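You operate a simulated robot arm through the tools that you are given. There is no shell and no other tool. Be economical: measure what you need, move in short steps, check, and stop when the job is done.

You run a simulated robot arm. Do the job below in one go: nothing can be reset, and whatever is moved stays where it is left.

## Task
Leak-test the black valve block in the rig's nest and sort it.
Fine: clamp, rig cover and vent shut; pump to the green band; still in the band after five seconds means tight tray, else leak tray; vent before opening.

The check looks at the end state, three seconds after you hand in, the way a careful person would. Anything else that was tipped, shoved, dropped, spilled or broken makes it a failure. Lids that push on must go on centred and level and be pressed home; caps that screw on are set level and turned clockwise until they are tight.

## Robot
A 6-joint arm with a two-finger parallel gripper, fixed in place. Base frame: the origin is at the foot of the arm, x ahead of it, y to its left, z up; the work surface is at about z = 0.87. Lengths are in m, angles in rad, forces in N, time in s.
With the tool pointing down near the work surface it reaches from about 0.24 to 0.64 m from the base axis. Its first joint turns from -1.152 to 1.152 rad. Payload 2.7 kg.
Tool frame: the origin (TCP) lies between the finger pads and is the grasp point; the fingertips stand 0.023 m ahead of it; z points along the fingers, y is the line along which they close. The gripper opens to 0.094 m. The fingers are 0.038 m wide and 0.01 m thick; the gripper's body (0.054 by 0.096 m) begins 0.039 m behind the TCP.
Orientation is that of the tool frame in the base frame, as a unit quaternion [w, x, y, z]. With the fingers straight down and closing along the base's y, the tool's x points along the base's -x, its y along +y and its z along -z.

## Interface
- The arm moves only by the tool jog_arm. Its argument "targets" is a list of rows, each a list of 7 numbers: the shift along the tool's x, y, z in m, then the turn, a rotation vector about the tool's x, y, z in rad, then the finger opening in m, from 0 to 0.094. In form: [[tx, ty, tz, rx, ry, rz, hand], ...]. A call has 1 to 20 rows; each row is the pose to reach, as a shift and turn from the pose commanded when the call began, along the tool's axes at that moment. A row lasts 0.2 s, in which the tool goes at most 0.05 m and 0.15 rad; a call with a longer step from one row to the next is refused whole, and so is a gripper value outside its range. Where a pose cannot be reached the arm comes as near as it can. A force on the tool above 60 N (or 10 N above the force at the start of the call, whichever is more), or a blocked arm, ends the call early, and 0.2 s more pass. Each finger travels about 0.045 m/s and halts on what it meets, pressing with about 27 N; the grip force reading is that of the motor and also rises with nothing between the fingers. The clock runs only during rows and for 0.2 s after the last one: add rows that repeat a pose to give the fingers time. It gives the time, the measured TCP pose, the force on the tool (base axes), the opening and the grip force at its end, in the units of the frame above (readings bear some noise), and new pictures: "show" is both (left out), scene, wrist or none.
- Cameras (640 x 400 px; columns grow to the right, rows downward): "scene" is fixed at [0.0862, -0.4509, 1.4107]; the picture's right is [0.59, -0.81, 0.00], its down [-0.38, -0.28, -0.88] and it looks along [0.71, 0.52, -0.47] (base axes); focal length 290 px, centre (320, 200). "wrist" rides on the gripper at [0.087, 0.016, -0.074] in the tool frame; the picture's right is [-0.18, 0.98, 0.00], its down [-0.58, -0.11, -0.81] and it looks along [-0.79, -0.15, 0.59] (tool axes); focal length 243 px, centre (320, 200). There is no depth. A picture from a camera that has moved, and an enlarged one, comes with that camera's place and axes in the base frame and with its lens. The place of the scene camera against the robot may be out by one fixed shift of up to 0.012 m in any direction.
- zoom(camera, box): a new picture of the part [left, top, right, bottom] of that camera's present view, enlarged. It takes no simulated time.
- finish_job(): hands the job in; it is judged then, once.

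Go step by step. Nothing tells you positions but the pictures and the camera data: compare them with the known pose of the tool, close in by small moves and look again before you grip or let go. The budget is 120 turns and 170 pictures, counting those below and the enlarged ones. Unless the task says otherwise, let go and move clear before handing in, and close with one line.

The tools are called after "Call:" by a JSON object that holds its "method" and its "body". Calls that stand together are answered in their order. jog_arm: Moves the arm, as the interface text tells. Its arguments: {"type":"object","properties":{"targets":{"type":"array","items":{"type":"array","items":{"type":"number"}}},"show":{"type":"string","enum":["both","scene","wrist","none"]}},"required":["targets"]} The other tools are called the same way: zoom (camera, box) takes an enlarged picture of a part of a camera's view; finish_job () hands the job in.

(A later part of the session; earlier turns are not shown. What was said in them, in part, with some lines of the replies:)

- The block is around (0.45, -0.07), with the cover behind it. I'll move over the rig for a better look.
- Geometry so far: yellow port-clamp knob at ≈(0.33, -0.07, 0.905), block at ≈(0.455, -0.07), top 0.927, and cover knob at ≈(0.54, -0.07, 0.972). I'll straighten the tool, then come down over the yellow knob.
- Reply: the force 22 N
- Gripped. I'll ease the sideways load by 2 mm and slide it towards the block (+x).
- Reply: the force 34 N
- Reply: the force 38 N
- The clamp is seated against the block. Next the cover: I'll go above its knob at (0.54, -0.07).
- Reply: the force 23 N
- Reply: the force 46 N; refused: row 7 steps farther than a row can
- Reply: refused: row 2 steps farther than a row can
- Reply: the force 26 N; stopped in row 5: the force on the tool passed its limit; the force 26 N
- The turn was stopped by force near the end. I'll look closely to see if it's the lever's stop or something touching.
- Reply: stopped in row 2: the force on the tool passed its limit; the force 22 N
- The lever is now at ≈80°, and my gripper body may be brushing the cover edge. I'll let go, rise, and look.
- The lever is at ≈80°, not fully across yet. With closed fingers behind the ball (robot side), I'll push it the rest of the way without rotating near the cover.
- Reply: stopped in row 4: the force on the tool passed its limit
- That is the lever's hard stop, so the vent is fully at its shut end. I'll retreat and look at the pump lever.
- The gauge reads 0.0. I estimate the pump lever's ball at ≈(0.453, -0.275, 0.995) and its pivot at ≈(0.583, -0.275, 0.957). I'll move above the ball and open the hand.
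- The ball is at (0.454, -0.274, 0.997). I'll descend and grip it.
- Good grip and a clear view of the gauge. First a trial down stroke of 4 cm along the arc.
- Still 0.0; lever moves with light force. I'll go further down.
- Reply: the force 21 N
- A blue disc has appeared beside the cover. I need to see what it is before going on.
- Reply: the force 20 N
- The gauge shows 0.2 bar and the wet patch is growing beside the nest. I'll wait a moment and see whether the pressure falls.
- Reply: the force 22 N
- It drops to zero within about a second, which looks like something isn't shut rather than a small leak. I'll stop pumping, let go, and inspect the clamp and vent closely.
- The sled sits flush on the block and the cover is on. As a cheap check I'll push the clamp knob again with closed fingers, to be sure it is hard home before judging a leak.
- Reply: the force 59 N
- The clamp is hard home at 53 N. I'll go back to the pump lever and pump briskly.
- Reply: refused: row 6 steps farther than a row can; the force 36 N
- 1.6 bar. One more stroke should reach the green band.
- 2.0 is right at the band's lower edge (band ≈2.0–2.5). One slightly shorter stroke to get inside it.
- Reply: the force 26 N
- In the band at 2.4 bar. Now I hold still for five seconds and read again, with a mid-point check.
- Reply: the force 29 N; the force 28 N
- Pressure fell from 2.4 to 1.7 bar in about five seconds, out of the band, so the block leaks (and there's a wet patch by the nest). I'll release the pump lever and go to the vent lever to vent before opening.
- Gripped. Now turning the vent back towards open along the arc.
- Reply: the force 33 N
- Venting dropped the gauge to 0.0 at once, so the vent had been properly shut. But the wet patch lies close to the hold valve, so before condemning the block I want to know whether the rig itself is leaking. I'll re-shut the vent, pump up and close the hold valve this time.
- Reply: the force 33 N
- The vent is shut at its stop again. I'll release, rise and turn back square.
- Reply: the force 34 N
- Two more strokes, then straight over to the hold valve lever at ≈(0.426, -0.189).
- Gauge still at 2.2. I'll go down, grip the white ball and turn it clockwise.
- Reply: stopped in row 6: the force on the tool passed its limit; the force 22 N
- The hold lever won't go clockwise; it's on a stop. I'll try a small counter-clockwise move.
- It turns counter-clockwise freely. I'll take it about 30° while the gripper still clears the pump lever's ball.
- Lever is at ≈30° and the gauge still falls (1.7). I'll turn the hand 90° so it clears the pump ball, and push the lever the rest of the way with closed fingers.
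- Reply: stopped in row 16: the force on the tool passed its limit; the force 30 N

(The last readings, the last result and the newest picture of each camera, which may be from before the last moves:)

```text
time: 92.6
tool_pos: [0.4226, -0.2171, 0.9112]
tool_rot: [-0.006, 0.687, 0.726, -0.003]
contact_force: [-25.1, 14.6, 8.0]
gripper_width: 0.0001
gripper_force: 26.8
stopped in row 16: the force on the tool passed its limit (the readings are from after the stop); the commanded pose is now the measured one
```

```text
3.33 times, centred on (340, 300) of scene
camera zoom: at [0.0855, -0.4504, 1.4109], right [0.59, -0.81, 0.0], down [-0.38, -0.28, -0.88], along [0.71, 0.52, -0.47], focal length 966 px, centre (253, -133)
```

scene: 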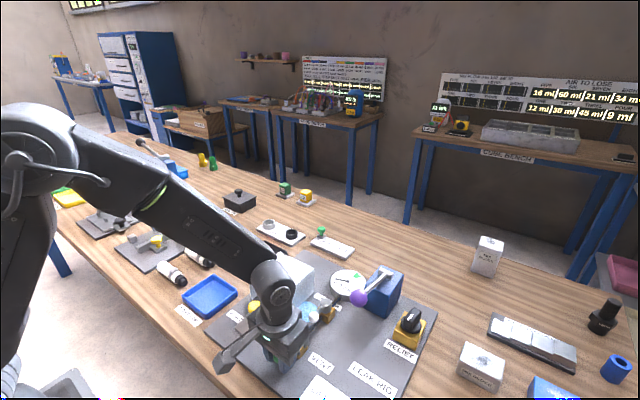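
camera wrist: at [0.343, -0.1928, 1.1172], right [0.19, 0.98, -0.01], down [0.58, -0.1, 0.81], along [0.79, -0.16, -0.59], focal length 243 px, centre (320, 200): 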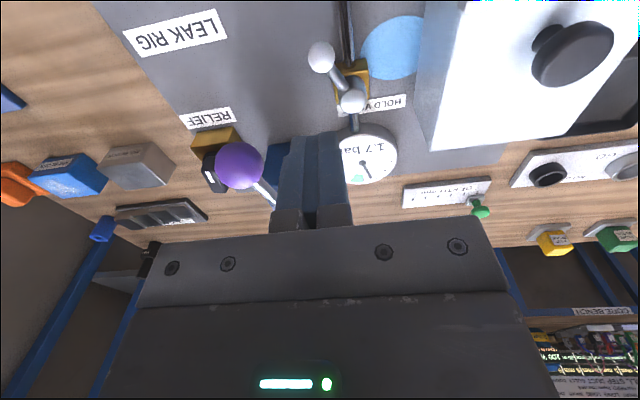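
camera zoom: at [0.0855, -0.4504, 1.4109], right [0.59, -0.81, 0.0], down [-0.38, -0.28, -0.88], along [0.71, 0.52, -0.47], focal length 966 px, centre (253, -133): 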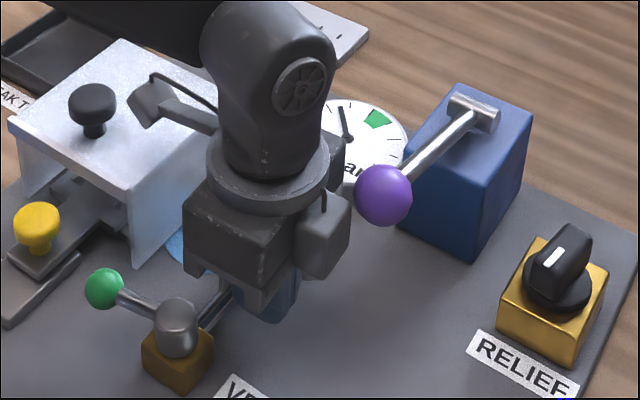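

My hand's side box reached the pump lever, so that push was limited. I'll back off, square the hand up, and use a leaned-back hand to finish the push.

Call:
{"method": "jog_arm", "body": {"targets": [[0, -0.012, 0, 0, 0, 0, 0], [0, -0.012, -0.04, 0, 0, 0, 0], [0, -0.012, -0.08, 0, 0, -0.14, 0], [0, -0.012, -0.12, 0, 0, -0.28, 0], [0, -0.02, -0.13, 0, 0, -0.42, 0], [0, -0.02, -0.13, 0, 0, -0.56, 0], [0, -0.02, -0.13, 0, 0, -0.7, 0], [0, -0.02, -0.13, 0, 0, -0.84, 0], [0, -0.02, -0.13, 0, 0, -0.98, 0], [0, -0.02, -0.13, 0, 0, -1.12, 0], [0, -0.02, -0.13, 0, 0, -1.26, 0], [0, -0.02, -0.13, 0, 0, -1.4, 0], [0, -0.02, -0.13, 0, 0, -1.516, 0]], "show": "wrist"}}

Call:
{"method": "zoom", "body": {"camera": "scene", "box": [260, 240, 420, 360]}}

```text
time: 95.4
tool_pos: [0.4066, -0.2184, 1.0413]
tool_rot: [-0.004, -0.004, 1.0, 0.0]
contact_force: [-1.3, 0.1, -0.1]
gripper_width: 0.0001
gripper_force: 27.2
camera wrist: at [0.3212, -0.2022, 1.1175], right [0.18, 0.98, 0.0], down [0.59, -0.11, 0.8], along [0.79, -0.14, -0.6], focal length 243 px, centre (320, 200)
```

wrist: 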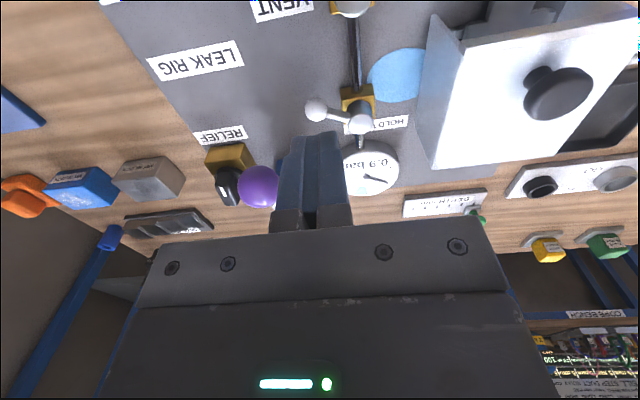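

```text
3.33 times, centred on (340, 300) of scene
camera zoom: at [0.0862, -0.4509, 1.4107], right [0.59, -0.81, 0.0], down [-0.38, -0.28, -0.88], along [0.71, 0.52, -0.47], focal length 966 px, centre (253, -133)
```

zoom: 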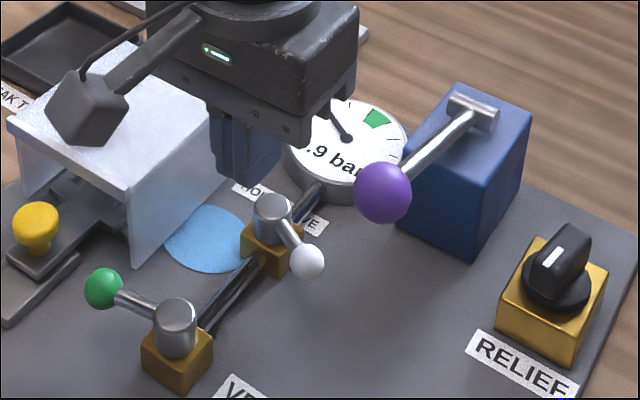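

The hold lever is now across the pipe (at its stop), gauge at 0.9. I'll wait 2.2 s and read again.

Call:
{"method": "jog_arm", "body": {"targets": [[0, 0, 0, 0, 0, 0, 0], [0, 0, 0, 0, 0, 0, 0], [0, 0, 0, 0, 0, 0, 0], [0, 0, 0, 0, 0, 0, 0], [0, 0, 0, 0, 0, 0, 0], [0, 0, 0, 0, 0, 0, 0], [0, 0, 0, 0, 0, 0, 0], [0, 0, 0, 0, 0, 0, 0], [0, 0, 0, 0, 0, 0, 0], [0, 0, 0, 0, 0, 0, 0]], "show": "none"}}

Call:
{"method": "zoom", "body": {"camera": "wrist", "box": [300, 40, 460, 200]}}

```text
time: 97.6
tool_pos: [0.406, -0.2184, 1.041]
tool_rot: [-0.005, -0.002, 1.0, 0.0]
contact_force: [0.2, -0.6, -1.2]
gripper_width: 0.0
gripper_force: 27.0
```

```text
2.50 times, centred on (380, 120) of wrist
camera zoom: at [0.3213, -0.2019, 1.1176], right [0.18, 0.98, 0.0], down [0.59, -0.11, 0.8], along [0.79, -0.15, -0.6], focal length 606 px, centre (170, 400)
```

zoom: 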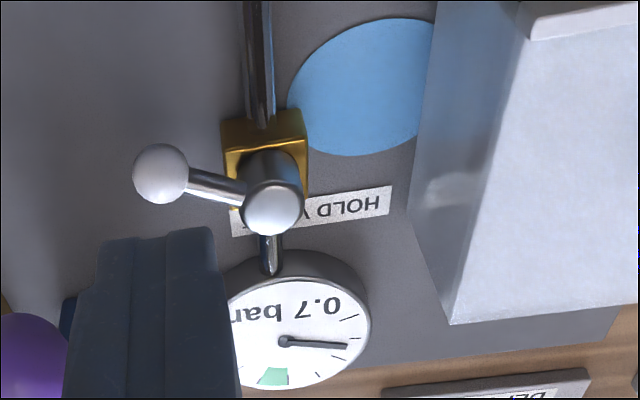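

Call:
{"method": "jog_arm", "body": {"targets": [[0, 0, 0, 0, 0, 0, 0], [0, 0, 0, 0, 0, 0, 0], [0, 0, 0, 0, 0, 0, 0], [0, 0, 0, 0, 0, 0, 0], [0, 0, 0, 0, 0, 0, 0], [0, 0, 0, 0, 0, 0, 0], [0, 0, 0, 0, 0, 0, 0], [0, 0, 0, 0, 0, 0, 0], [0, 0, 0, 0, 0, 0, 0], [0, 0, 0, 0, 0, 0, 0], [0, 0, 0, 0, 0, 0, 0], [0, 0, 0, 0, 0, 0, 0], [0, 0, 0, 0, 0, 0, 0], [0, 0, 0, 0, 0, 0, 0]], "show": "none"}}

Call:
{"method": "zoom", "body": {"camera": "wrist", "box": [300, 40, 460, 200]}}

```text
time: 100.6
tool_pos: [0.4069, -0.2186, 1.0412]
tool_rot: [-0.004, -0.001, 1.0, 0.0]
contact_force: [0.0, -0.8, 0.1]
gripper_width: 0.0
gripper_force: 26.8
```

```text
2.50 times, centred on (380, 120) of wrist
camera zoom: at [0.3213, -0.2019, 1.1176], right [0.18, 0.98, 0.0], down [0.59, -0.11, 0.8], along [0.79, -0.15, -0.6], focal length 606 px, centre (170, 400)
```

zoom: 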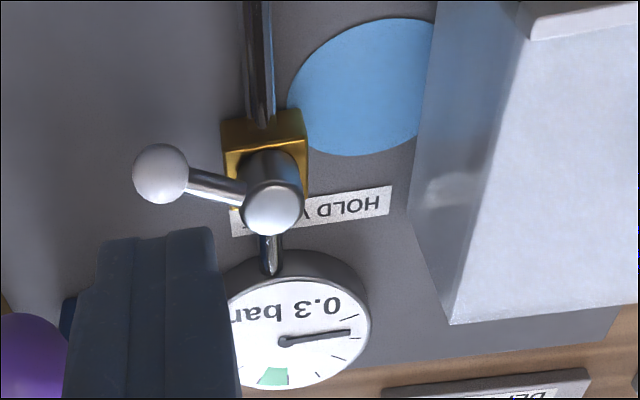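

Same rate (≈0.13 bar/s) with the hold valve either way, so the leak is the block: it goes to the leak tray. Now I'll open the vent again before opening up.

Call:
{"method": "jog_arm", "body": {"targets": [[0.01, 0.02, 0, 0, 0, 0.14, 0], [0.02, 0.04, 0, 0, 0, 0.28, 0.01], [0.035, 0.06, 0, 0, 0, 0.42, 0.02], [0.0455, 0.0752, 0, 0, 0, 0.56, 0.03], [0.0455, 0.0752, 0, 0, 0, 0.7, 0.044], [0.0455, 0.0752, 0, 0, 0, 0.84, 0.044], [0.0455, 0.0752, 0, 0, 0, 0.98, 0.044], [0.0455, 0.0752, 0, 0, 0, 1.12, 0.044], [0.0455, 0.0752, 0, 0, 0, 1.26, 0.044], [0.0455, 0.0752, 0, 0, 0, 1.4, 0.044], [0.0455, 0.0752, 0.04, 0, 0, 1.41, 0.044], [0.0455, 0.0752, 0.08, 0, 0, 1.41, 0.044], [0.0455, 0.0752, 0.12, 0, 0, 1.41, 0.044], [0.0455, 0.0752, 0.129, 0, 0, 1.41, 0.044], [0.0455, 0.0752, 0.129, 0, 0, 1.41, 0.02], [0.0455, 0.0752, 0.129, 0, 0, 1.41, 0.012], [0.0455, 0.0752, 0.129, 0, 0, 1.41, 0.012]], "show": "wrist"}}

```text
time: 104.2
tool_pos: [0.3586, -0.1433, 0.9114]
tool_rot: [-0.003, 0.646, 0.763, -0.002]
contact_force: [1.5, -0.6, -7.5]
gripper_width: 0.0232
gripper_force: 44.9
camera wrist: at [0.3625, -0.0548, 0.9878], right [1.0, -0.02, -0.01], down [0.0, -0.59, 0.81], along [-0.02, -0.81, -0.59], focal length 243 px, centre (320, 200)
```

wrist: 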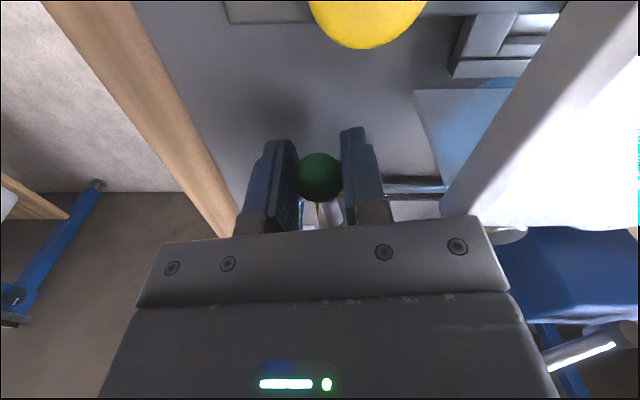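

Call:
{"method": "jog_arm", "body": {"targets": [[-0.0005, -0.0066, 0, 0, 0, -0.14, 0.012], [-0.0018, -0.013, 0, 0, 0, -0.28, 0.012], [-0.0041, -0.0192, 0, 0, 0, -0.42, 0.012], [-0.0072, -0.025, 0, 0, 0, -0.56, 0.012], [-0.0111, -0.0303, 0, 0, 0, -0.7, 0.012], [-0.0157, -0.035, 0, 0, 0, -0.84, 0.012], [-0.0208, -0.039, 0, 0, 0, -0.98, 0.012], [-0.0265, -0.0423, 0, 0, 0, -1.12, 0.012], [-0.0326, -0.0447, 0, 0, 0, -1.26, 0.012], [-0.0385, -0.0463, 0, 0, 0, -1.4, 0.012], [-0.0385, -0.0463, 0, 0, 0, -1.4, 0.03], [-0.0385, -0.0463, 0, 0, 0, -1.4, 0.05], [-0.0385, -0.0463, -0.04, 0, 0, -1.4, 0.05], [-0.0385, -0.0463, -0.08, 0, 0, -1.4, 0.06], [-0.0385, -0.0463, -0.12, 0, 0, -1.4, 0.06]], "show": "none"}}

Call:
{"method": "zoom", "body": {"camera": "scene", "box": [240, 240, 400, 360]}}

```text
time: 107.4
tool_pos: [0.3208, -0.1899, 1.0323]
tool_rot: [-0.004, 0.003, 1.0, -0.001]
contact_force: [-0.5, -0.1, 0.2]
gripper_width: 0.0601
gripper_force: 0.1
```

```text
3.33 times, centred on (320, 300) of scene
camera zoom: at [0.0862, -0.4509, 1.4107], right [0.59, -0.81, 0.0], down [-0.38, -0.28, -0.88], along [0.71, 0.52, -0.47], focal length 966 px, centre (320, -133)
```

zoom: 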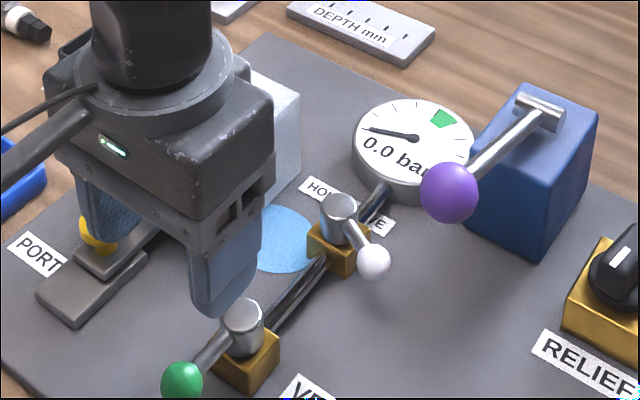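

Vent is open and the gauge reads 0.0. Now I'll grip the cover knob at (0.431, -0.070).

Call:
{"method": "jog_arm", "body": {"targets": [[-0.02, 0.03, -0.01, 0, 0, 0, 0.06], [-0.05, 0.06, -0.01, 0, 0, 0, 0.06], [-0.08, 0.09, -0.01, 0, 0, 0, 0.06], [-0.11, 0.12, -0.01, 0, 0, 0, 0.06], [-0.11, 0.12, 0.03, 0, 0, 0, 0.06], [-0.11, 0.12, 0.062, 0, 0, 0, 0.06], [-0.11, 0.12, 0.062, 0, 0, 0, 0.03], [-0.11, 0.12, 0.062, 0, 0, 0, 0.015], [-0.11, 0.12, 0.062, 0, 0, 0, 0.015]], "show": "wrist"}}

```text
time: 109.4
tool_pos: [0.4334, -0.0702, 0.9699]
tool_rot: [-0.005, 0.003, 1.0, -0.001]
contact_force: [0.8, -15.9, -2.3]
gripper_width: 0.0312
gripper_force: 45.3
camera wrist: at [0.3475, -0.0523, 1.0467], right [0.19, 0.98, 0.0], down [0.59, -0.11, 0.8], along [0.79, -0.16, -0.6], focal length 243 px, centre (320, 200)
```

wrist: 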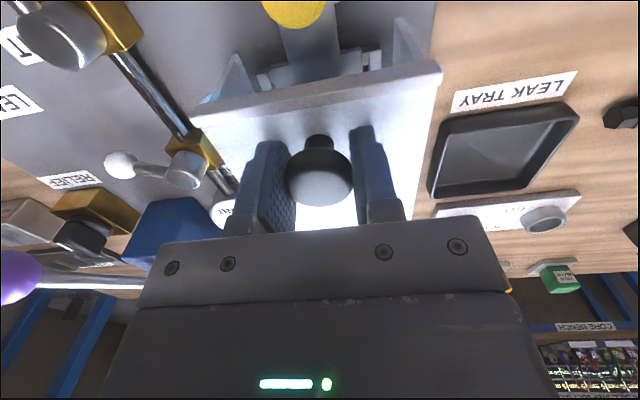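

Gripped. I'll slide the cover back along +x to where it started (≈113 mm).

Call:
{"method": "jog_arm", "body": {"targets": [[-0.01, -0.001, 0, 0, 0, 0, 0.015], [-0.025, -0.001, 0, 0, 0, 0, 0.015], [-0.04, -0.001, 0, 0, 0, 0, 0.015], [-0.055, -0.001, 0, 0, 0, 0, 0.015], [-0.07, -0.001, 0, 0, 0, 0, 0.015], [-0.085, -0.001, 0, 0, 0, 0, 0.015], [-0.1, -0.001, 0, 0, 0, 0, 0.015], [-0.107, -0.001, 0, 0, 0, 0, 0.015], [-0.111, -0.001, 0, 0, 0, 0, 0.015]], "show": "none"}}

Call:
{"method": "jog_arm", "body": {"targets": [[0, 0, 0, 0, 0, 0, 0.04], [0, 0, 0, 0, 0, 0, 0.06], [0, 0, 0, 0, 0, 0, 0.06], [0, 0, -0.04, 0, 0, 0, 0.06], [0, 0, -0.08, 0, 0, 0, 0.06], [0.04, 0, -0.09, 0, 0, 0, 0.06], [0.08, 0, -0.09, 0, 0, 0, 0.06], [0.12, 0, -0.09, 0, 0, 0, 0.06], [0.16, 0, -0.09, 0, 0, 0, 0.06], [0.19, 0, -0.09, 0, 0, 0, 0.06]]}}

Call:
{"method": "zoom", "body": {"camera": "scene", "box": [220, 220, 380, 340]}}

```text
time: 111.4
tool_pos: [0.5424, -0.0691, 0.97]
tool_rot: [-0.003, 0.002, 1.0, 0.0]
contact_force: [-0.4, 19.9, 7.1]
gripper_width: 0.0309
gripper_force: 45.0
```

```text
time: 113.6
tool_pos: [0.3518, -0.0713, 1.0599]
tool_rot: [-0.005, 0.004, 1.0, 0.0]
contact_force: [-0.2, -0.5, -0.1]
gripper_width: 0.0599
gripper_force: 0.0
camera wrist: at [0.2666, -0.054, 1.1363], right [0.19, 0.98, 0.0], down [0.59, -0.11, 0.8], along [0.79, -0.15, -0.6], focal length 243 px, centre (320, 200)
```

scene: 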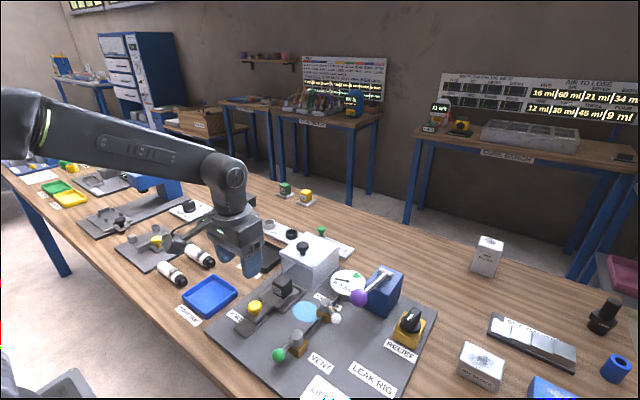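
wrist: 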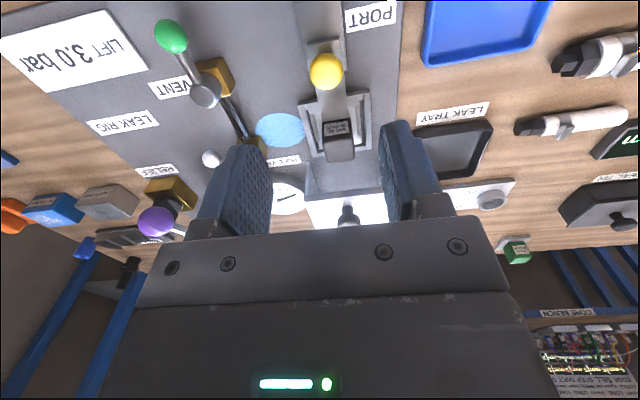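

```text
3.33 times, centred on (300, 280) of scene
camera zoom: at [0.0862, -0.4509, 1.4107], right [0.59, -0.81, 0.0], down [-0.38, -0.28, -0.88], along [0.71, 0.52, -0.47], focal length 966 px, centre (387, -67)
```

zoom: 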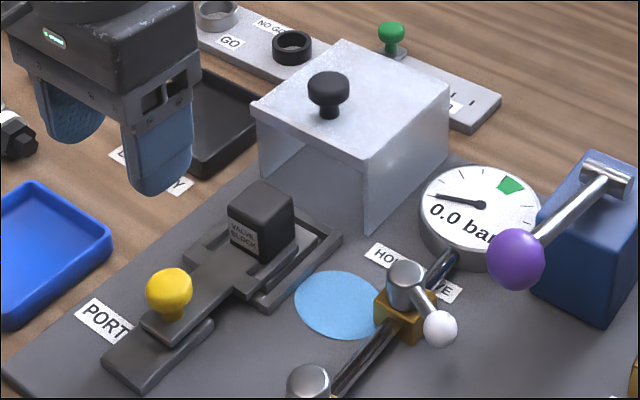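

Cover open. Next I'll pull the clamp sled back.

Call:
{"method": "jog_arm", "body": {"targets": [[-0.02, 0.001, 0.04, 0, 0, 0, 0.06], [-0.02, 0.001, 0.08, 0, 0, 0, 0.06], [-0.02, 0.001, 0.12, 0, 0, 0, 0.06], [-0.02, 0.001, 0.146, 0, 0, 0, 0.06], [-0.02, 0.001, 0.146, 0, 0, 0, 0.03], [-0.02, 0.001, 0.146, 0, 0, 0, 0.015], [-0.02, 0.001, 0.146, 0, 0, 0, 0.015], [-0.01, 0.001, 0.146, 0, 0, 0, 0.015], [0.0, 0.001, 0.146, 0, 0, 0, 0.015], [0.01, 0.001, 0.146, 0, 0, 0, 0.015], [0.018, 0.001, 0.146, 0, 0, 0, 0.015]], "show": "none"}}

Call:
{"method": "zoom", "body": {"camera": "scene", "box": [220, 220, 380, 340]}}

```text
time: 116.0
tool_pos: [0.3317, -0.0685, 0.9133]
tool_rot: [-0.007, 0.005, 1.0, 0.0]
contact_force: [0.7, -22.6, -41.3]
gripper_width: 0.0292
gripper_force: 45.3
```

```text
3.33 times, centred on (300, 280) of scene
camera zoom: at [0.0866, -0.4516, 1.4104], right [0.59, -0.81, 0.0], down [-0.38, -0.28, -0.88], along [0.71, 0.52, -0.47], focal length 966 px, centre (387, -67)
```

zoom: 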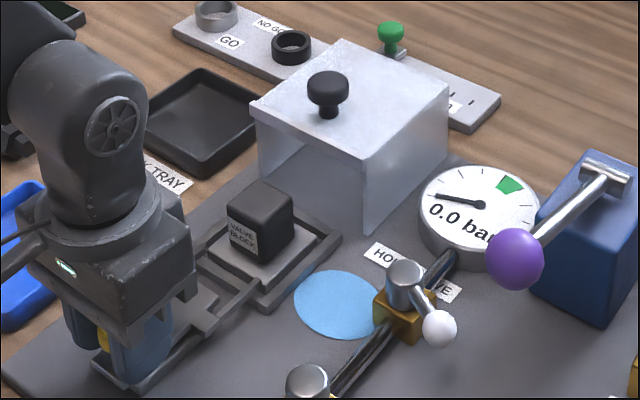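

Clamp is open. I'll release, rise and move over the block.

Call:
{"method": "jog_arm", "body": {"targets": [[0, 0, 0, 0, 0, 0, 0.04], [0, 0, 0, 0, 0, 0, 0.06], [0, 0, 0, 0, 0, 0, 0.06], [0, 0, -0.04, 0, 0.014, 0, 0.06], [0, 0, -0.08, 0, 0.014, 0, 0.06], [-0.04, 0, -0.1, 0, 0.014, 0, 0.06], [-0.08, 0, -0.1, 0, 0.014, 0, 0.065], [-0.122, -0.001, -0.1, 0, 0.014, 0, 0.065]], "show": "wrist"}}

Call:
{"method": "zoom", "body": {"camera": "wrist", "box": [240, 20, 400, 120]}}

```text
time: 117.8
tool_pos: [0.4572, -0.0728, 1.0129]
tool_rot: [-0.011, 0.003, 1.0, 0.0]
contact_force: [-0.9, 1.0, -0.1]
gripper_width: 0.0652
gripper_force: 0.1
camera wrist: at [0.3731, -0.0552, 1.0913], right [0.19, 0.98, 0.0], down [0.6, -0.11, 0.79], along [0.78, -0.15, -0.61], focal length 243 px, centre (320, 200)
```

wrist: 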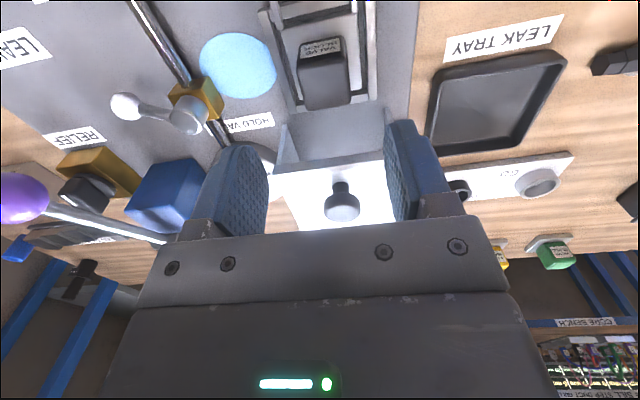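

```text
4.00 times, centred on (320, 70) of wrist
camera zoom: at [0.3731, -0.0552, 1.0913], right [0.19, 0.98, 0.0], down [0.6, -0.11, 0.79], along [0.78, -0.15, -0.61], focal length 970 px, centre (320, 720)
```

zoom: 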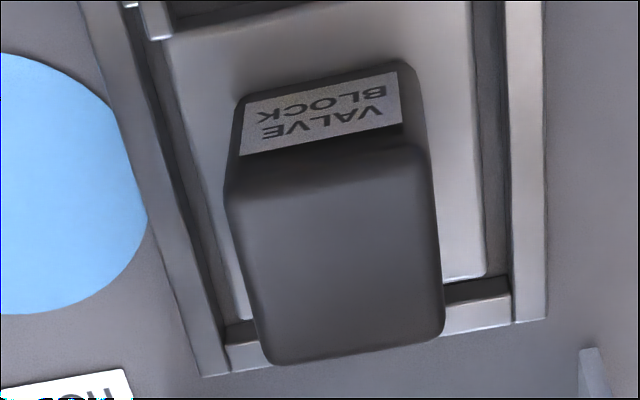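

Block top centre is ≈(0.4555, -0.069). I'll straighten, descend around it and grip.

Call:
{"method": "jog_arm", "body": {"targets": [[0.001, 0.004, 0.02, 0, -0.022, 0, 0.06], [0.001, 0.004, 0.05, 0, -0.022, 0, 0.06], [0.001, 0.004, 0.08, 0, -0.022, 0, 0.06], [0.001, 0.004, 0.094, 0, -0.022, 0, 0.06], [0.001, 0.004, 0.094, 0, -0.022, 0, 0.03], [0.001, 0.004, 0.094, 0, -0.022, 0, 0.022], [0.001, 0.004, 0.094, 0, -0.022, 0, 0.022]], "show": "wrist"}}

Call:
{"method": "zoom", "body": {"camera": "scene", "box": [220, 220, 380, 340]}}

```text
time: 119.4
tool_pos: [0.4541, -0.0672, 0.9207]
tool_rot: [0.0, 0.004, 1.0, 0.0]
contact_force: [0.7, 0.5, 0.3]
gripper_width: 0.0358
gripper_force: 27.1
camera wrist: at [0.368, -0.0494, 0.9967], right [0.19, 0.98, 0.0], down [0.58, -0.11, 0.81], along [0.79, -0.15, -0.59], focal length 243 px, centre (320, 200)
```

wrist: 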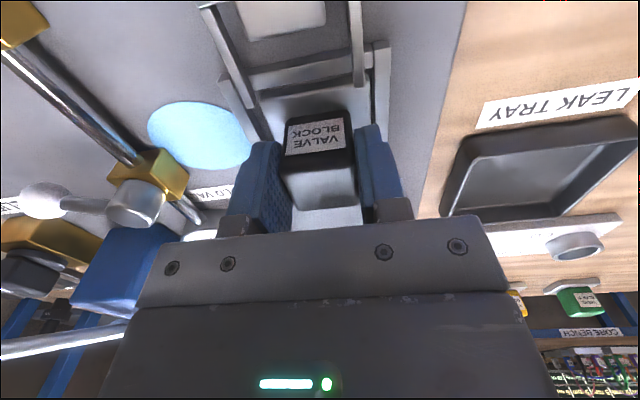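

```text
3.33 times, centred on (300, 280) of scene
camera zoom: at [0.0862, -0.4509, 1.4107], right [0.59, -0.81, 0.0], down [-0.38, -0.28, -0.88], along [0.71, 0.52, -0.47], focal length 966 px, centre (387, -67)
```

zoom: 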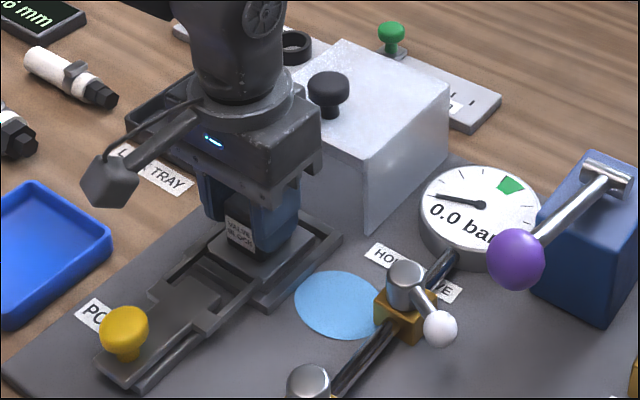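

Gripped at 36 mm. I'll lift straight up and carry it over the leak tray at ≈(0.527, 0.083).

Call:
{"method": "jog_arm", "body": {"targets": [[0, 0, -0.02, 0, 0, 0, 0.022], [0, 0, -0.06, 0, 0, 0, 0.022], [0, 0, -0.1, 0, 0, 0, 0.022], [0, 0.04, -0.1, 0, 0, 0, 0.022], [-0.01, 0.08, -0.1, 0, 0, 0, 0.022], [-0.035, 0.11, -0.1, 0, 0, 0, 0.022], [-0.06, 0.14, -0.1, 0, 0, 0, 0.022], [-0.072, 0.151, -0.1, 0, 0, 0, 0.022], [-0.072, 0.151, -0.07, 0, 0, 0, 0.022]]}}

Call:
{"method": "zoom", "body": {"camera": "scene", "box": [200, 180, 360, 300]}}

```text
time: 121.4
tool_pos: [0.525, 0.0847, 0.991]
tool_rot: [0.0, 0.003, 1.0, 0.0]
contact_force: [0.3, 0.0, -2.4]
gripper_width: 0.0357
gripper_force: 27.4
camera wrist: at [0.4401, 0.1015, 1.0661], right [0.19, 0.98, 0.0], down [0.58, -0.11, 0.81], along [0.79, -0.15, -0.59], focal length 243 px, centre (320, 200)
```

scene: 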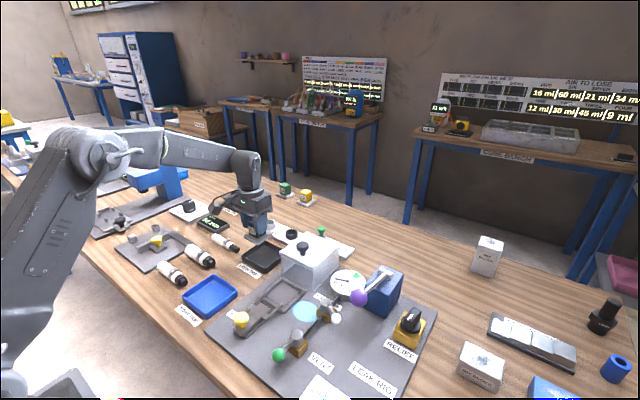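
wrist: 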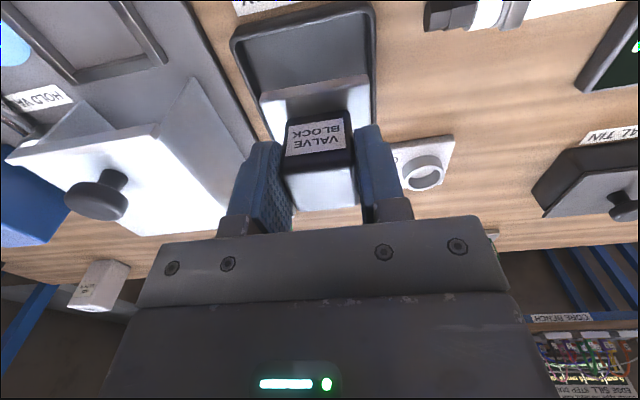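

```text
3.33 times, centred on (280, 240) of scene
camera zoom: at [0.0863, -0.4509, 1.4107], right [0.59, -0.81, 0.0], down [-0.38, -0.28, -0.88], along [0.71, 0.52, -0.47], focal length 966 px, centre (453, 67)
```

zoom: 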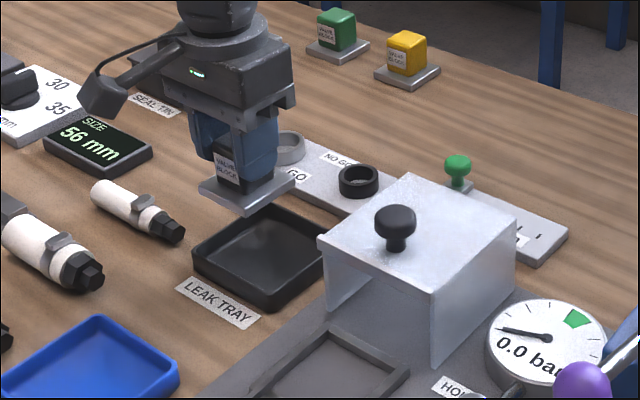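

The block carries a wider base plate, so it has to be well centred in the tray. I estimate the tray centre at ≈(0.528, 0.072), so I'll shift and look.

Call:
{"method": "jog_arm", "body": {"targets": [[-0.003, -0.012, 0, 0, 0, 0, 0.022], [-0.003, -0.012, 0.03, 0, 0, 0, 0.022], [-0.003, -0.012, 0.03, 0, 0, 0, 0.022]], "show": "wrist"}}

Call:
{"method": "zoom", "body": {"camera": "scene", "box": [220, 220, 320, 290]}}

```text
time: 122.2
tool_pos: [0.529, 0.0702, 0.96]
tool_rot: [0.0, 0.004, 1.0, 0.0]
contact_force: [-0.3, 0.7, -3.4]
gripper_width: 0.0359
gripper_force: 27.1
camera wrist: at [0.4438, 0.0877, 1.036], right [0.19, 0.98, 0.0], down [0.58, -0.11, 0.81], along [0.79, -0.15, -0.59], focal length 243 px, centre (320, 200)
```

wrist: 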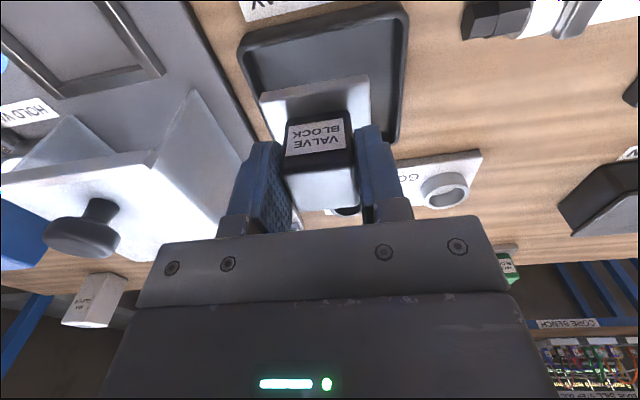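

```text
5.71 times, centred on (270, 255) of scene
camera zoom: at [0.0862, -0.4509, 1.4107], right [0.59, -0.81, 0.0], down [-0.38, -0.28, -0.88], along [0.71, 0.52, -0.47], focal length 1656 px, centre (606, -114)
```

zoom: 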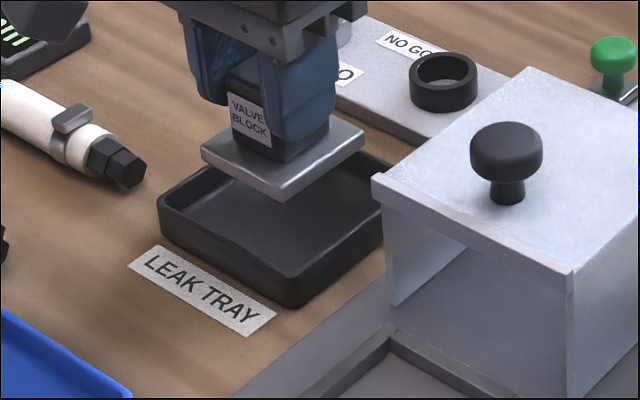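

Relative to the tray the plate needs about +9 mm in x and +2 mm in y. I'll shift and lower gently.

Call:
{"method": "jog_arm", "body": {"targets": [[-0.009, 0.002, 0, 0, 0, 0, 0.022], [-0.009, 0.002, 0.02, 0, 0, 0, 0.022], [-0.009, 0.002, 0.032, 0, 0, 0, 0.022]], "show": "none"}}

Call:
{"method": "zoom", "body": {"camera": "scene", "box": [220, 220, 320, 290]}}

Call:
{"method": "zoom", "body": {"camera": "wrist", "box": [220, 0, 440, 200]}}

```text
time: 123.0
tool_pos: [0.5395, 0.0717, 0.9254]
tool_rot: [0.001, 0.003, 1.0, 0.0]
contact_force: [-0.2, -0.9, -1.8]
gripper_width: 0.0357
gripper_force: 27.0
```

```text
5.71 times, centred on (270, 255) of scene
camera zoom: at [0.0863, -0.4509, 1.4107], right [0.59, -0.81, 0.0], down [-0.38, -0.28, -0.88], along [0.71, 0.52, -0.47], focal length 1656 px, centre (606, -114)
```

zoom: 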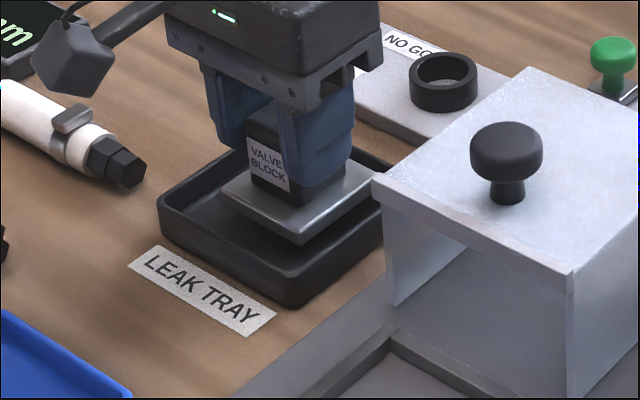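

```text
2.00 times, centred on (330, 100) of wrist
camera zoom: at [0.4532, 0.0894, 1.0023], right [0.19, 0.98, 0.0], down [0.58, -0.11, 0.81], along [0.79, -0.15, -0.59], focal length 485 px, centre (300, 400)
```

zoom: 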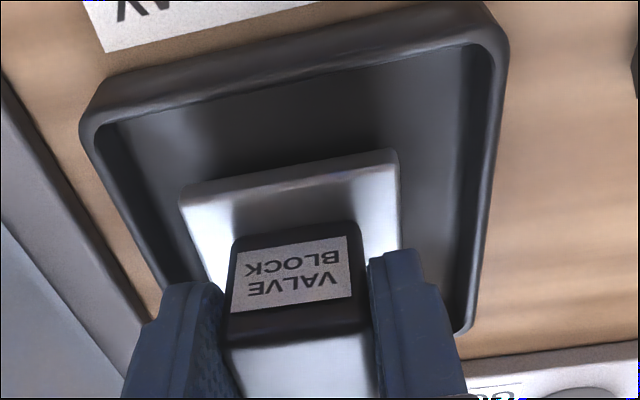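

Well inside the tray. A 3 mm sideways trim, then I'll lower onto the tray floor in small steps.

Call:
{"method": "jog_arm", "body": {"targets": [[0, 0.003, 0, 0, 0, 0, 0.022], [0, 0.003, 0.003, 0, 0, 0, 0.022], [0, 0.003, 0.006, 0, 0, 0, 0.022]], "show": "none"}}

Call:
{"method": "jog_arm", "body": {"targets": [[0, 0, 0.002, 0, 0, 0, 0.022], [0, 0, 0.004, 0, 0, 0, 0.022]], "show": "none"}}

```text
time: 123.8
tool_pos: [0.5382, 0.0738, 0.9211]
tool_rot: [0.0, 0.003, 1.0, 0.0]
contact_force: [-0.1, -0.4, -2.4]
gripper_width: 0.0356
gripper_force: 26.5
```

```text
time: 124.4
tool_pos: [0.5383, 0.076, 0.9178]
tool_rot: [-0.001, 0.004, 1.0, 0.0]
contact_force: [-0.6, -0.4, -2.5]
gripper_width: 0.0357
gripper_force: 26.7
```

Call:
{"method": "jog_arm", "body": {"targets": [[0, 0, 0.002, 0, 0, 0, 0.022], [0, 0, 0.004, 0, 0, 0, 0.022]], "show": "none"}}

Call:
{"method": "zoom", "body": {"camera": "scene", "box": [220, 220, 320, 290]}}

```text
time: 125.0
tool_pos: [0.5394, 0.0768, 0.9158]
tool_rot: [0.001, 0.004, 1.0, 0.0]
contact_force: [-4.8, -2.5, 14.9]
gripper_width: 0.0356
gripper_force: 26.6
```

```text
5.71 times, centred on (270, 255) of scene
camera zoom: at [0.0858, -0.451, 1.4107], right [0.59, -0.81, 0.0], down [-0.38, -0.28, -0.88], along [0.71, 0.52, -0.47], focal length 1656 px, centre (606, -114)
```

zoom: 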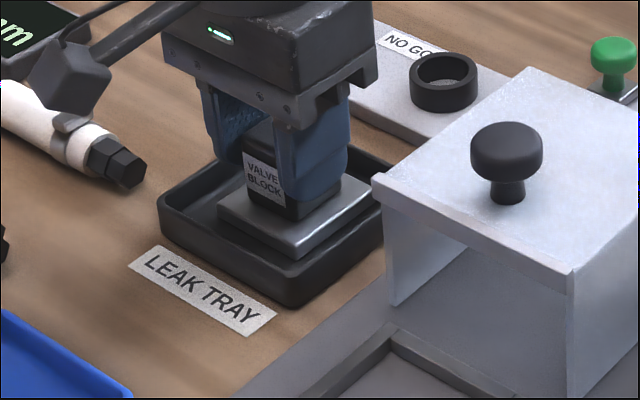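

It's resting on the tray floor. Release and rise.

Call:
{"method": "jog_arm", "body": {"targets": [[0, 0, -0.0015, 0, 0, 0, 0.03], [0, 0, -0.0015, 0, 0, 0, 0.045], [0, 0, -0.0015, 0, 0, 0, 0.055], [0, 0, -0.04, 0, 0, 0, 0.055], [0, 0, -0.08, 0, 0, 0, 0.055], [0, 0, -0.12, 0, 0, 0, 0.055], [0.03, -0.03, -0.15, 0, 0, 0, 0.04], [0.06, -0.06, -0.16, 0, 0, 0, 0.02], [0.085, -0.1, -0.16, 0, 0, 0, 0], [0.085, -0.14, -0.16, 0, 0, 0, 0], [0.085, -0.18, -0.16, 0, 0, 0, 0]]}}

Call:
{"method": "zoom", "body": {"camera": "scene", "box": [200, 210, 400, 350]}}

```text
refused: row 7 steps farther than a row can; nothing moved
```

```text
2.86 times, centred on (300, 280) of scene
camera zoom: at [0.0858, -0.451, 1.4107], right [0.59, -0.81, 0.0], down [-0.38, -0.28, -0.88], along [0.71, 0.52, -0.47], focal length 828 px, centre (377, -29)
```

zoom: 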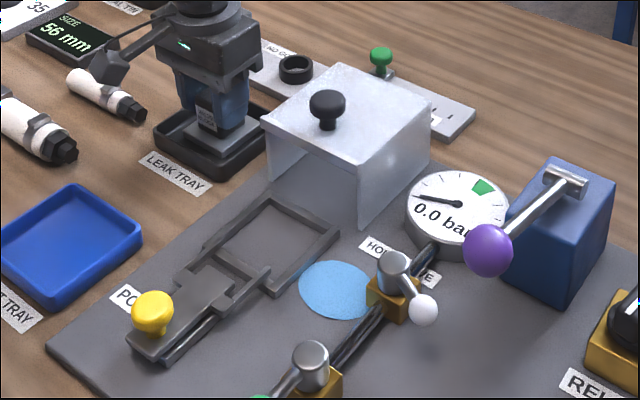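

The block sits flat in the leak tray. Release and rise, in shorter steps.

Call:
{"method": "jog_arm", "body": {"targets": [[0, 0, -0.0015, 0, 0, 0, 0.03], [0, 0, -0.0015, 0, 0, 0, 0.045], [0, 0, -0.0015, 0, 0, 0, 0.055], [0, 0, -0.04, 0, 0, 0, 0.055], [0, 0, -0.08, 0, 0, 0, 0.055], [0, 0, -0.12, 0, 0, 0, 0.055], [0.01, -0.03, -0.15, 0, 0, 0, 0.04], [0.02, -0.07, -0.16, 0, 0, 0, 0.02], [0.03, -0.11, -0.16, 0, 0, 0, 0], [0.04, -0.15, -0.16, 0, 0, 0, 0], [0.045, -0.19, -0.16, 0, 0, 0, 0], [0.045, -0.23, -0.16, 0, 0, 0, 0], [0.045, -0.27, -0.16, 0, 0, 0, 0], [0.045, -0.291, -0.15, 0.1, 0, 0, 0], [0.045, -0.291, -0.145, 0.24, 0, 0, 0]]}}

Call:
{"method": "zoom", "body": {"camera": "scene", "box": [200, 210, 400, 350]}}

```text
time: 128.2
tool_pos: [0.4925, -0.2133, 1.06]
tool_rot: [-0.001, 0.003, 0.993, -0.12]
contact_force: [0.3, -0.9, 0.6]
gripper_width: 0.0
gripper_force: 27.0
camera wrist: at [0.4063, -0.1799, 1.1297], right [0.19, 0.95, -0.24], down [0.58, 0.08, 0.81], along [0.79, -0.29, -0.54], focal length 243 px, centre (320, 200)
```

scene: 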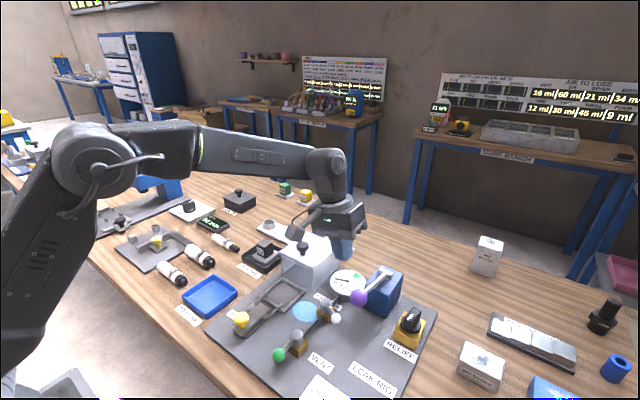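
wrist: 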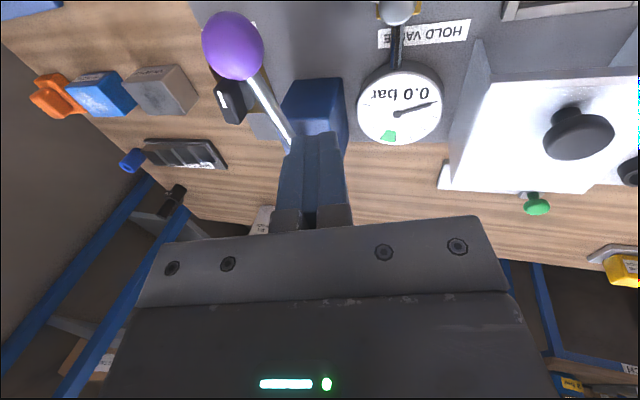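

```text
2.86 times, centred on (300, 280) of scene
camera zoom: at [0.0862, -0.451, 1.4107], right [0.59, -0.81, 0.0], down [-0.38, -0.28, -0.88], along [0.71, 0.52, -0.47], focal length 828 px, centre (377, -29)
```

zoom: 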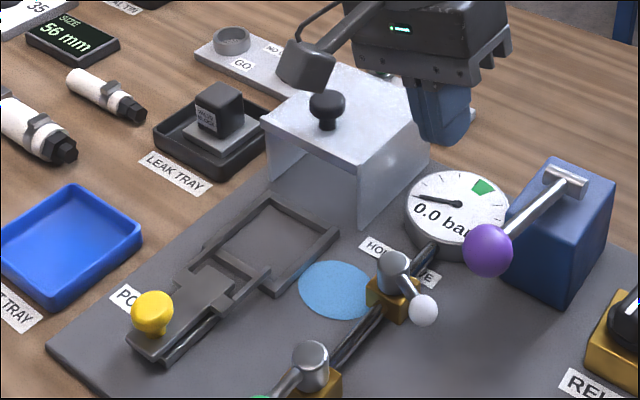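

The block sits flat in the leak tray. Last, I'll return the hold lever to how I found it, descending vertically beside it with the hand leaned clear of the pump lever.

Call:
{"method": "jog_arm", "body": {"targets": [[-0.001, 0.0095, 0.0388, 0, 0, 0, 0], [-0.001, 0.019, 0.0777, 0, 0, 0, 0], [-0.001, 0.0285, 0.1165, 0, 0, 0, 0], [-0.001, 0.0345, 0.1408, 0, 0, 0, 0]], "show": "none"}}

Call:
{"method": "zoom", "body": {"camera": "scene", "box": [280, 240, 420, 340]}}

```text
time: 129.2
tool_pos: [0.4929, -0.2171, 0.9159]
tool_rot: [0.001, 0.004, 0.993, -0.121]
contact_force: [0.1, -4.2, 4.2]
gripper_width: 0.0002
gripper_force: 27.1
```

```text
4.00 times, centred on (350, 290) of scene
camera zoom: at [0.0861, -0.451, 1.4107], right [0.59, -0.81, 0.0], down [-0.38, -0.28, -0.88], along [0.71, 0.52, -0.47], focal length 1159 px, centre (200, -160)
```

zoom: 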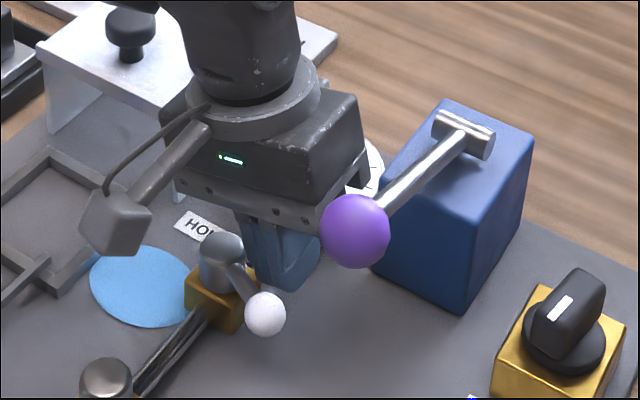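

Call:
{"method": "jog_arm", "body": {"targets": [[0.006, 0, 0, 0, 0, 0, 0], [0.012, 0, 0, 0, 0, 0, 0], [0.018, 0, 0, 0, 0, 0, 0], [0.024, 0, 0, 0, 0, 0, 0], [0.03, 0, 0, 0, 0, 0, 0]], "show": "none"}}

Call:
{"method": "zoom", "body": {"camera": "scene", "box": [280, 240, 420, 340]}}

```text
time: 130.4
tool_pos: [0.4659, -0.2161, 0.917]
tool_rot: [0.003, 0.004, 0.993, -0.122]
contact_force: [17.0, -28.5, 8.0]
gripper_width: 0.0
gripper_force: 26.9
```

```text
4.00 times, centred on (350, 290) of scene
camera zoom: at [0.0865, -0.4516, 1.4104], right [0.59, -0.81, 0.0], down [-0.38, -0.28, -0.88], along [0.71, 0.52, -0.47], focal length 1159 px, centre (200, -160)
```

zoom: 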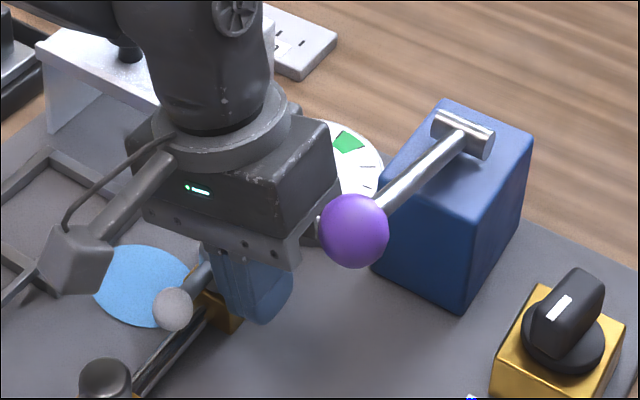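

The hold lever is back exactly where it was at the start. I'll back off and rise vertically.

Call:
{"method": "jog_arm", "body": {"targets": [[-0.008, 0, 0, 0, 0, 0, 0], [-0.02, 0, 0, 0, 0, 0, 0], [-0.02, -0.0095, -0.0388, 0, 0, 0, 0], [-0.02, -0.019, -0.0777, 0, 0, 0, 0], [-0.02, -0.0285, -0.1165, 0, 0, 0, 0], [-0.02, -0.038, -0.155, 0, 0, 0, 0], [-0.02, -0.0475, -0.19, -0.12, 0, 0, 0], [0.02, -0.0475, -0.19, -0.243, 0, 0, 0], [0.06, -0.0475, -0.19, -0.243, 0, 0, 0], [0.1, -0.0475, -0.19, -0.243, 0, 0, 0]]}}

Call:
{"method": "zoom", "body": {"camera": "scene", "box": [200, 220, 440, 370]}}

```text
time: 132.6
tool_pos: [0.3635, -0.2148, 1.1096]
tool_rot: [0.0, 0.003, 1.0, 0.002]
contact_force: [-1.1, -0.3, 0.0]
gripper_width: 0.0
gripper_force: 26.7
camera wrist: at [0.2779, -0.1975, 1.1854], right [0.19, 0.98, 0.0], down [0.58, -0.12, 0.81], along [0.79, -0.15, -0.59], focal length 243 px, centre (320, 200)
```

scene: 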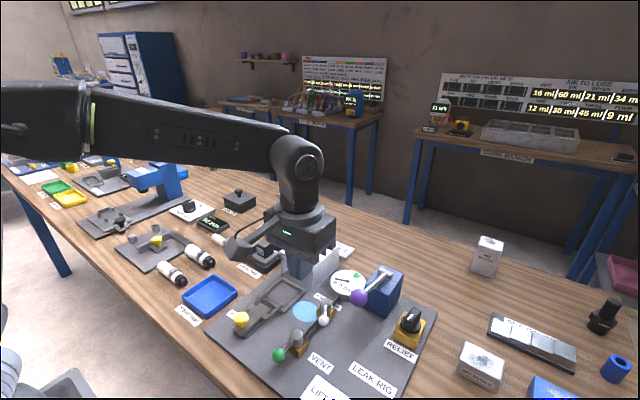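
wrist: 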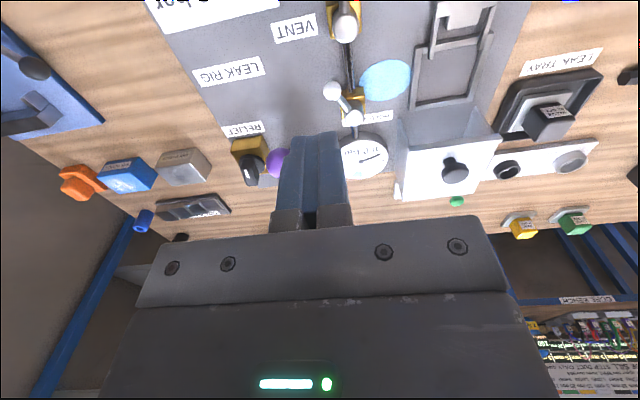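

```text
2.67 times, centred on (320, 295) of scene
camera zoom: at [0.0862, -0.4509, 1.4107], right [0.59, -0.81, 0.0], down [-0.38, -0.28, -0.88], along [0.71, 0.52, -0.47], focal length 773 px, centre (320, -53)
```

zoom: 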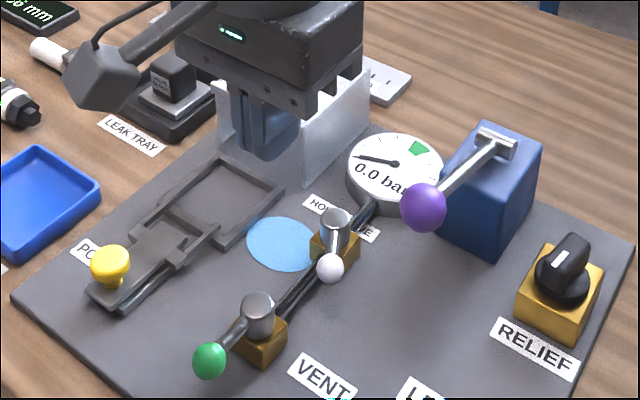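

The lever got dragged back about 30° as I retreated. I'll grip its ball and turn it square to the stop, as I've done before.

Call:
{"method": "jog_arm", "body": {"targets": [[-0.035, 0.0023, 0, 0, 0, -0.14, 0.02], [-0.0685, 0.0023, 0, 0, 0, -0.28, 0.035], [-0.0685, 0.0023, 0.04, 0, 0, -0.42, 0.05], [-0.0685, 0.0023, 0.08, 0, 0, -0.5, 0.05], [-0.0685, 0.0023, 0.12, 0, 0, -0.5, 0.05]], "show": "wrist"}}

```text
time: 133.8
tool_pos: [0.4305, -0.2122, 0.9904]
tool_rot: [0.0, -0.245, 0.97, 0.001]
contact_force: [-0.9, 0.5, -0.3]
gripper_width: 0.0501
gripper_force: 0.1
camera wrist: at [0.3473, -0.2392, 1.0668], right [-0.3, 0.95, 0.0], down [0.56, 0.18, 0.81], along [0.77, 0.25, -0.59], focal length 243 px, centre (320, 200)
```

wrist: 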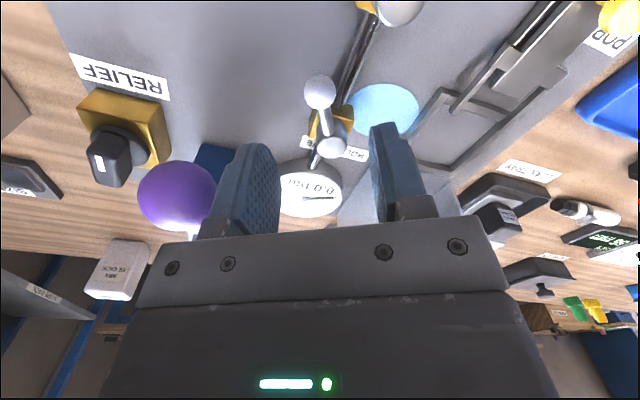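

Call:
{"method": "jog_arm", "body": {"targets": [[-0.001, 0.0015, 0.04, 0, 0, 0, 0.05], [-0.001, 0.0015, 0.078, 0, 0, 0, 0.05], [-0.001, 0.0, 0.078, 0, 0, 0, 0.03], [-0.001, 0.0, 0.078, 0, 0, 0, 0.012], [-0.001, 0.0, 0.078, 0, 0, 0, 0.012], [-0.0014, 0.0055, 0.078, 0, 0, 0.13, 0.012], [-0.0024, 0.0108, 0.078, 0, 0, 0.26, 0.012], [-0.0042, 0.016, 0.078, 0, 0, 0.39, 0.012], [-0.0061, 0.0206, 0.078, 0, 0, 0.5, 0.012], [-0.0068, 0.0222, 0.078, 0, 0, 0.5, 0.012]], "show": "none"}}

```text
time: 136.0
tool_pos: [0.4272, -0.1911, 0.912]
tool_rot: [-0.001, 0.005, 1.0, 0.0]
contact_force: [-8.8, -10.0, 5.8]
gripper_width: 0.0214
gripper_force: 45.0
```

At the stop again (y = -0.191). I'll release, rise straight up and check.

Call:
{"method": "jog_arm", "body": {"targets": [[0, 0, 0, 0, 0, 0, 0.03], [0, 0, 0, 0, 0, 0, 0.05], [0, 0, 0, 0, 0, 0, 0.05], [0, 0, -0.04, 0, 0, 0, 0.05], [0, 0, -0.08, 0, 0, 0, 0.05], [0, 0, -0.12, 0, 0, 0, 0.05], [0, 0, -0.16, 0, 0, 0, 0.05], [0.03, 0.03, -0.19, 0, 0, 0, 0.05], [0.06, 0.06, -0.21, 0, 0, 0, 0.05], [0.08, 0.1, -0.22, 0, 0, 0, 0.05], [0.09, 0.14, -0.22, 0, 0, 0, 0.05]], "show": "none"}}

Call:
{"method": "zoom", "body": {"camera": "scene", "box": [200, 220, 440, 370]}}

```text
refused: row 8 steps farther than a row can; nothing moved
```

```text
2.67 times, centred on (320, 295) of scene
camera zoom: at [0.0859, -0.4512, 1.4106], right [0.59, -0.81, 0.0], down [-0.38, -0.28, -0.88], along [0.71, 0.52, -0.47], focal length 773 px, centre (320, -53)
```

zoom: 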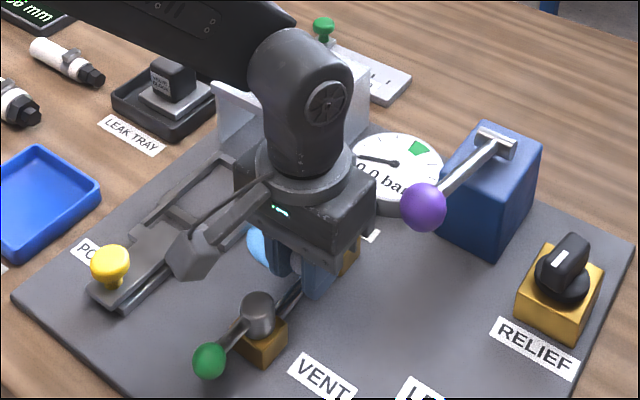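

The block is in the leak tray and the grip is still on the hold lever. Releasing now with shorter steps.

Call:
{"method": "jog_arm", "body": {"targets": [[0, 0, 0, 0, 0, 0, 0.03], [0, 0, 0, 0, 0, 0, 0.05], [0, 0, 0, 0, 0, 0, 0.05], [0, 0, -0.04, 0, 0, 0, 0.05], [0, 0, -0.08, 0, 0, 0, 0.05], [0, 0, -0.12, 0, 0, 0, 0.05], [0, 0, -0.16, 0, 0, 0, 0.05], [0.02, 0.02, -0.19, 0, 0, 0, 0.05], [0.04, 0.05, -0.21, 0, 0, 0, 0.05], [0.06, 0.09, -0.22, 0, 0, 0, 0.05], [0.08, 0.13, -0.22, 0, 0, 0, 0.05]], "show": "none"}}

Call:
{"method": "zoom", "body": {"camera": "scene", "box": [200, 220, 440, 370]}}

```text
time: 138.4
tool_pos: [0.35, -0.0591, 1.1318]
tool_rot: [0.0, 0.003, 1.0, 0.002]
contact_force: [0.6, -0.2, 0.1]
gripper_width: 0.0497
gripper_force: 0.2
```

```text
2.67 times, centred on (320, 295) of scene
camera zoom: at [0.0862, -0.451, 1.4107], right [0.59, -0.81, 0.0], down [-0.38, -0.28, -0.88], along [0.71, 0.52, -0.47], focal length 773 px, centre (320, -53)
```

zoom: 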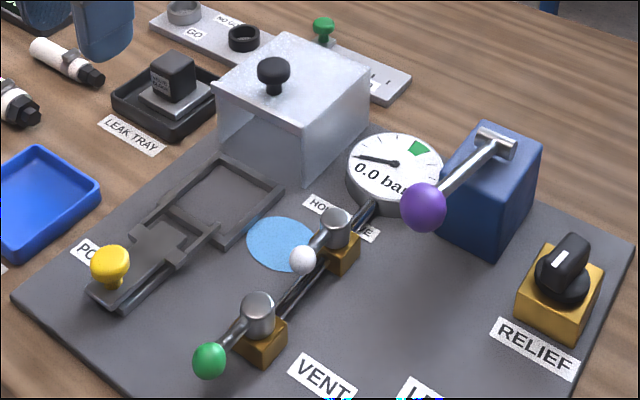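

The rig is back as I found it: vent open, gauge at 0.0, hold lever along the pipe, cover and clamp open. The block sits flat in the leak tray and the arm is clear, so I'm handing in.

Call:
{"method": "finish_job", "body": {}}

```text
The job is handed in.
```

The valve block failed the leak test, falling from 2.4 to 1.7 bar in about five seconds (out of the green band), so I vented the rig and put the block in the leak tray; a blue wet patch that spread beside the nest during pumping is still on the rig plate.
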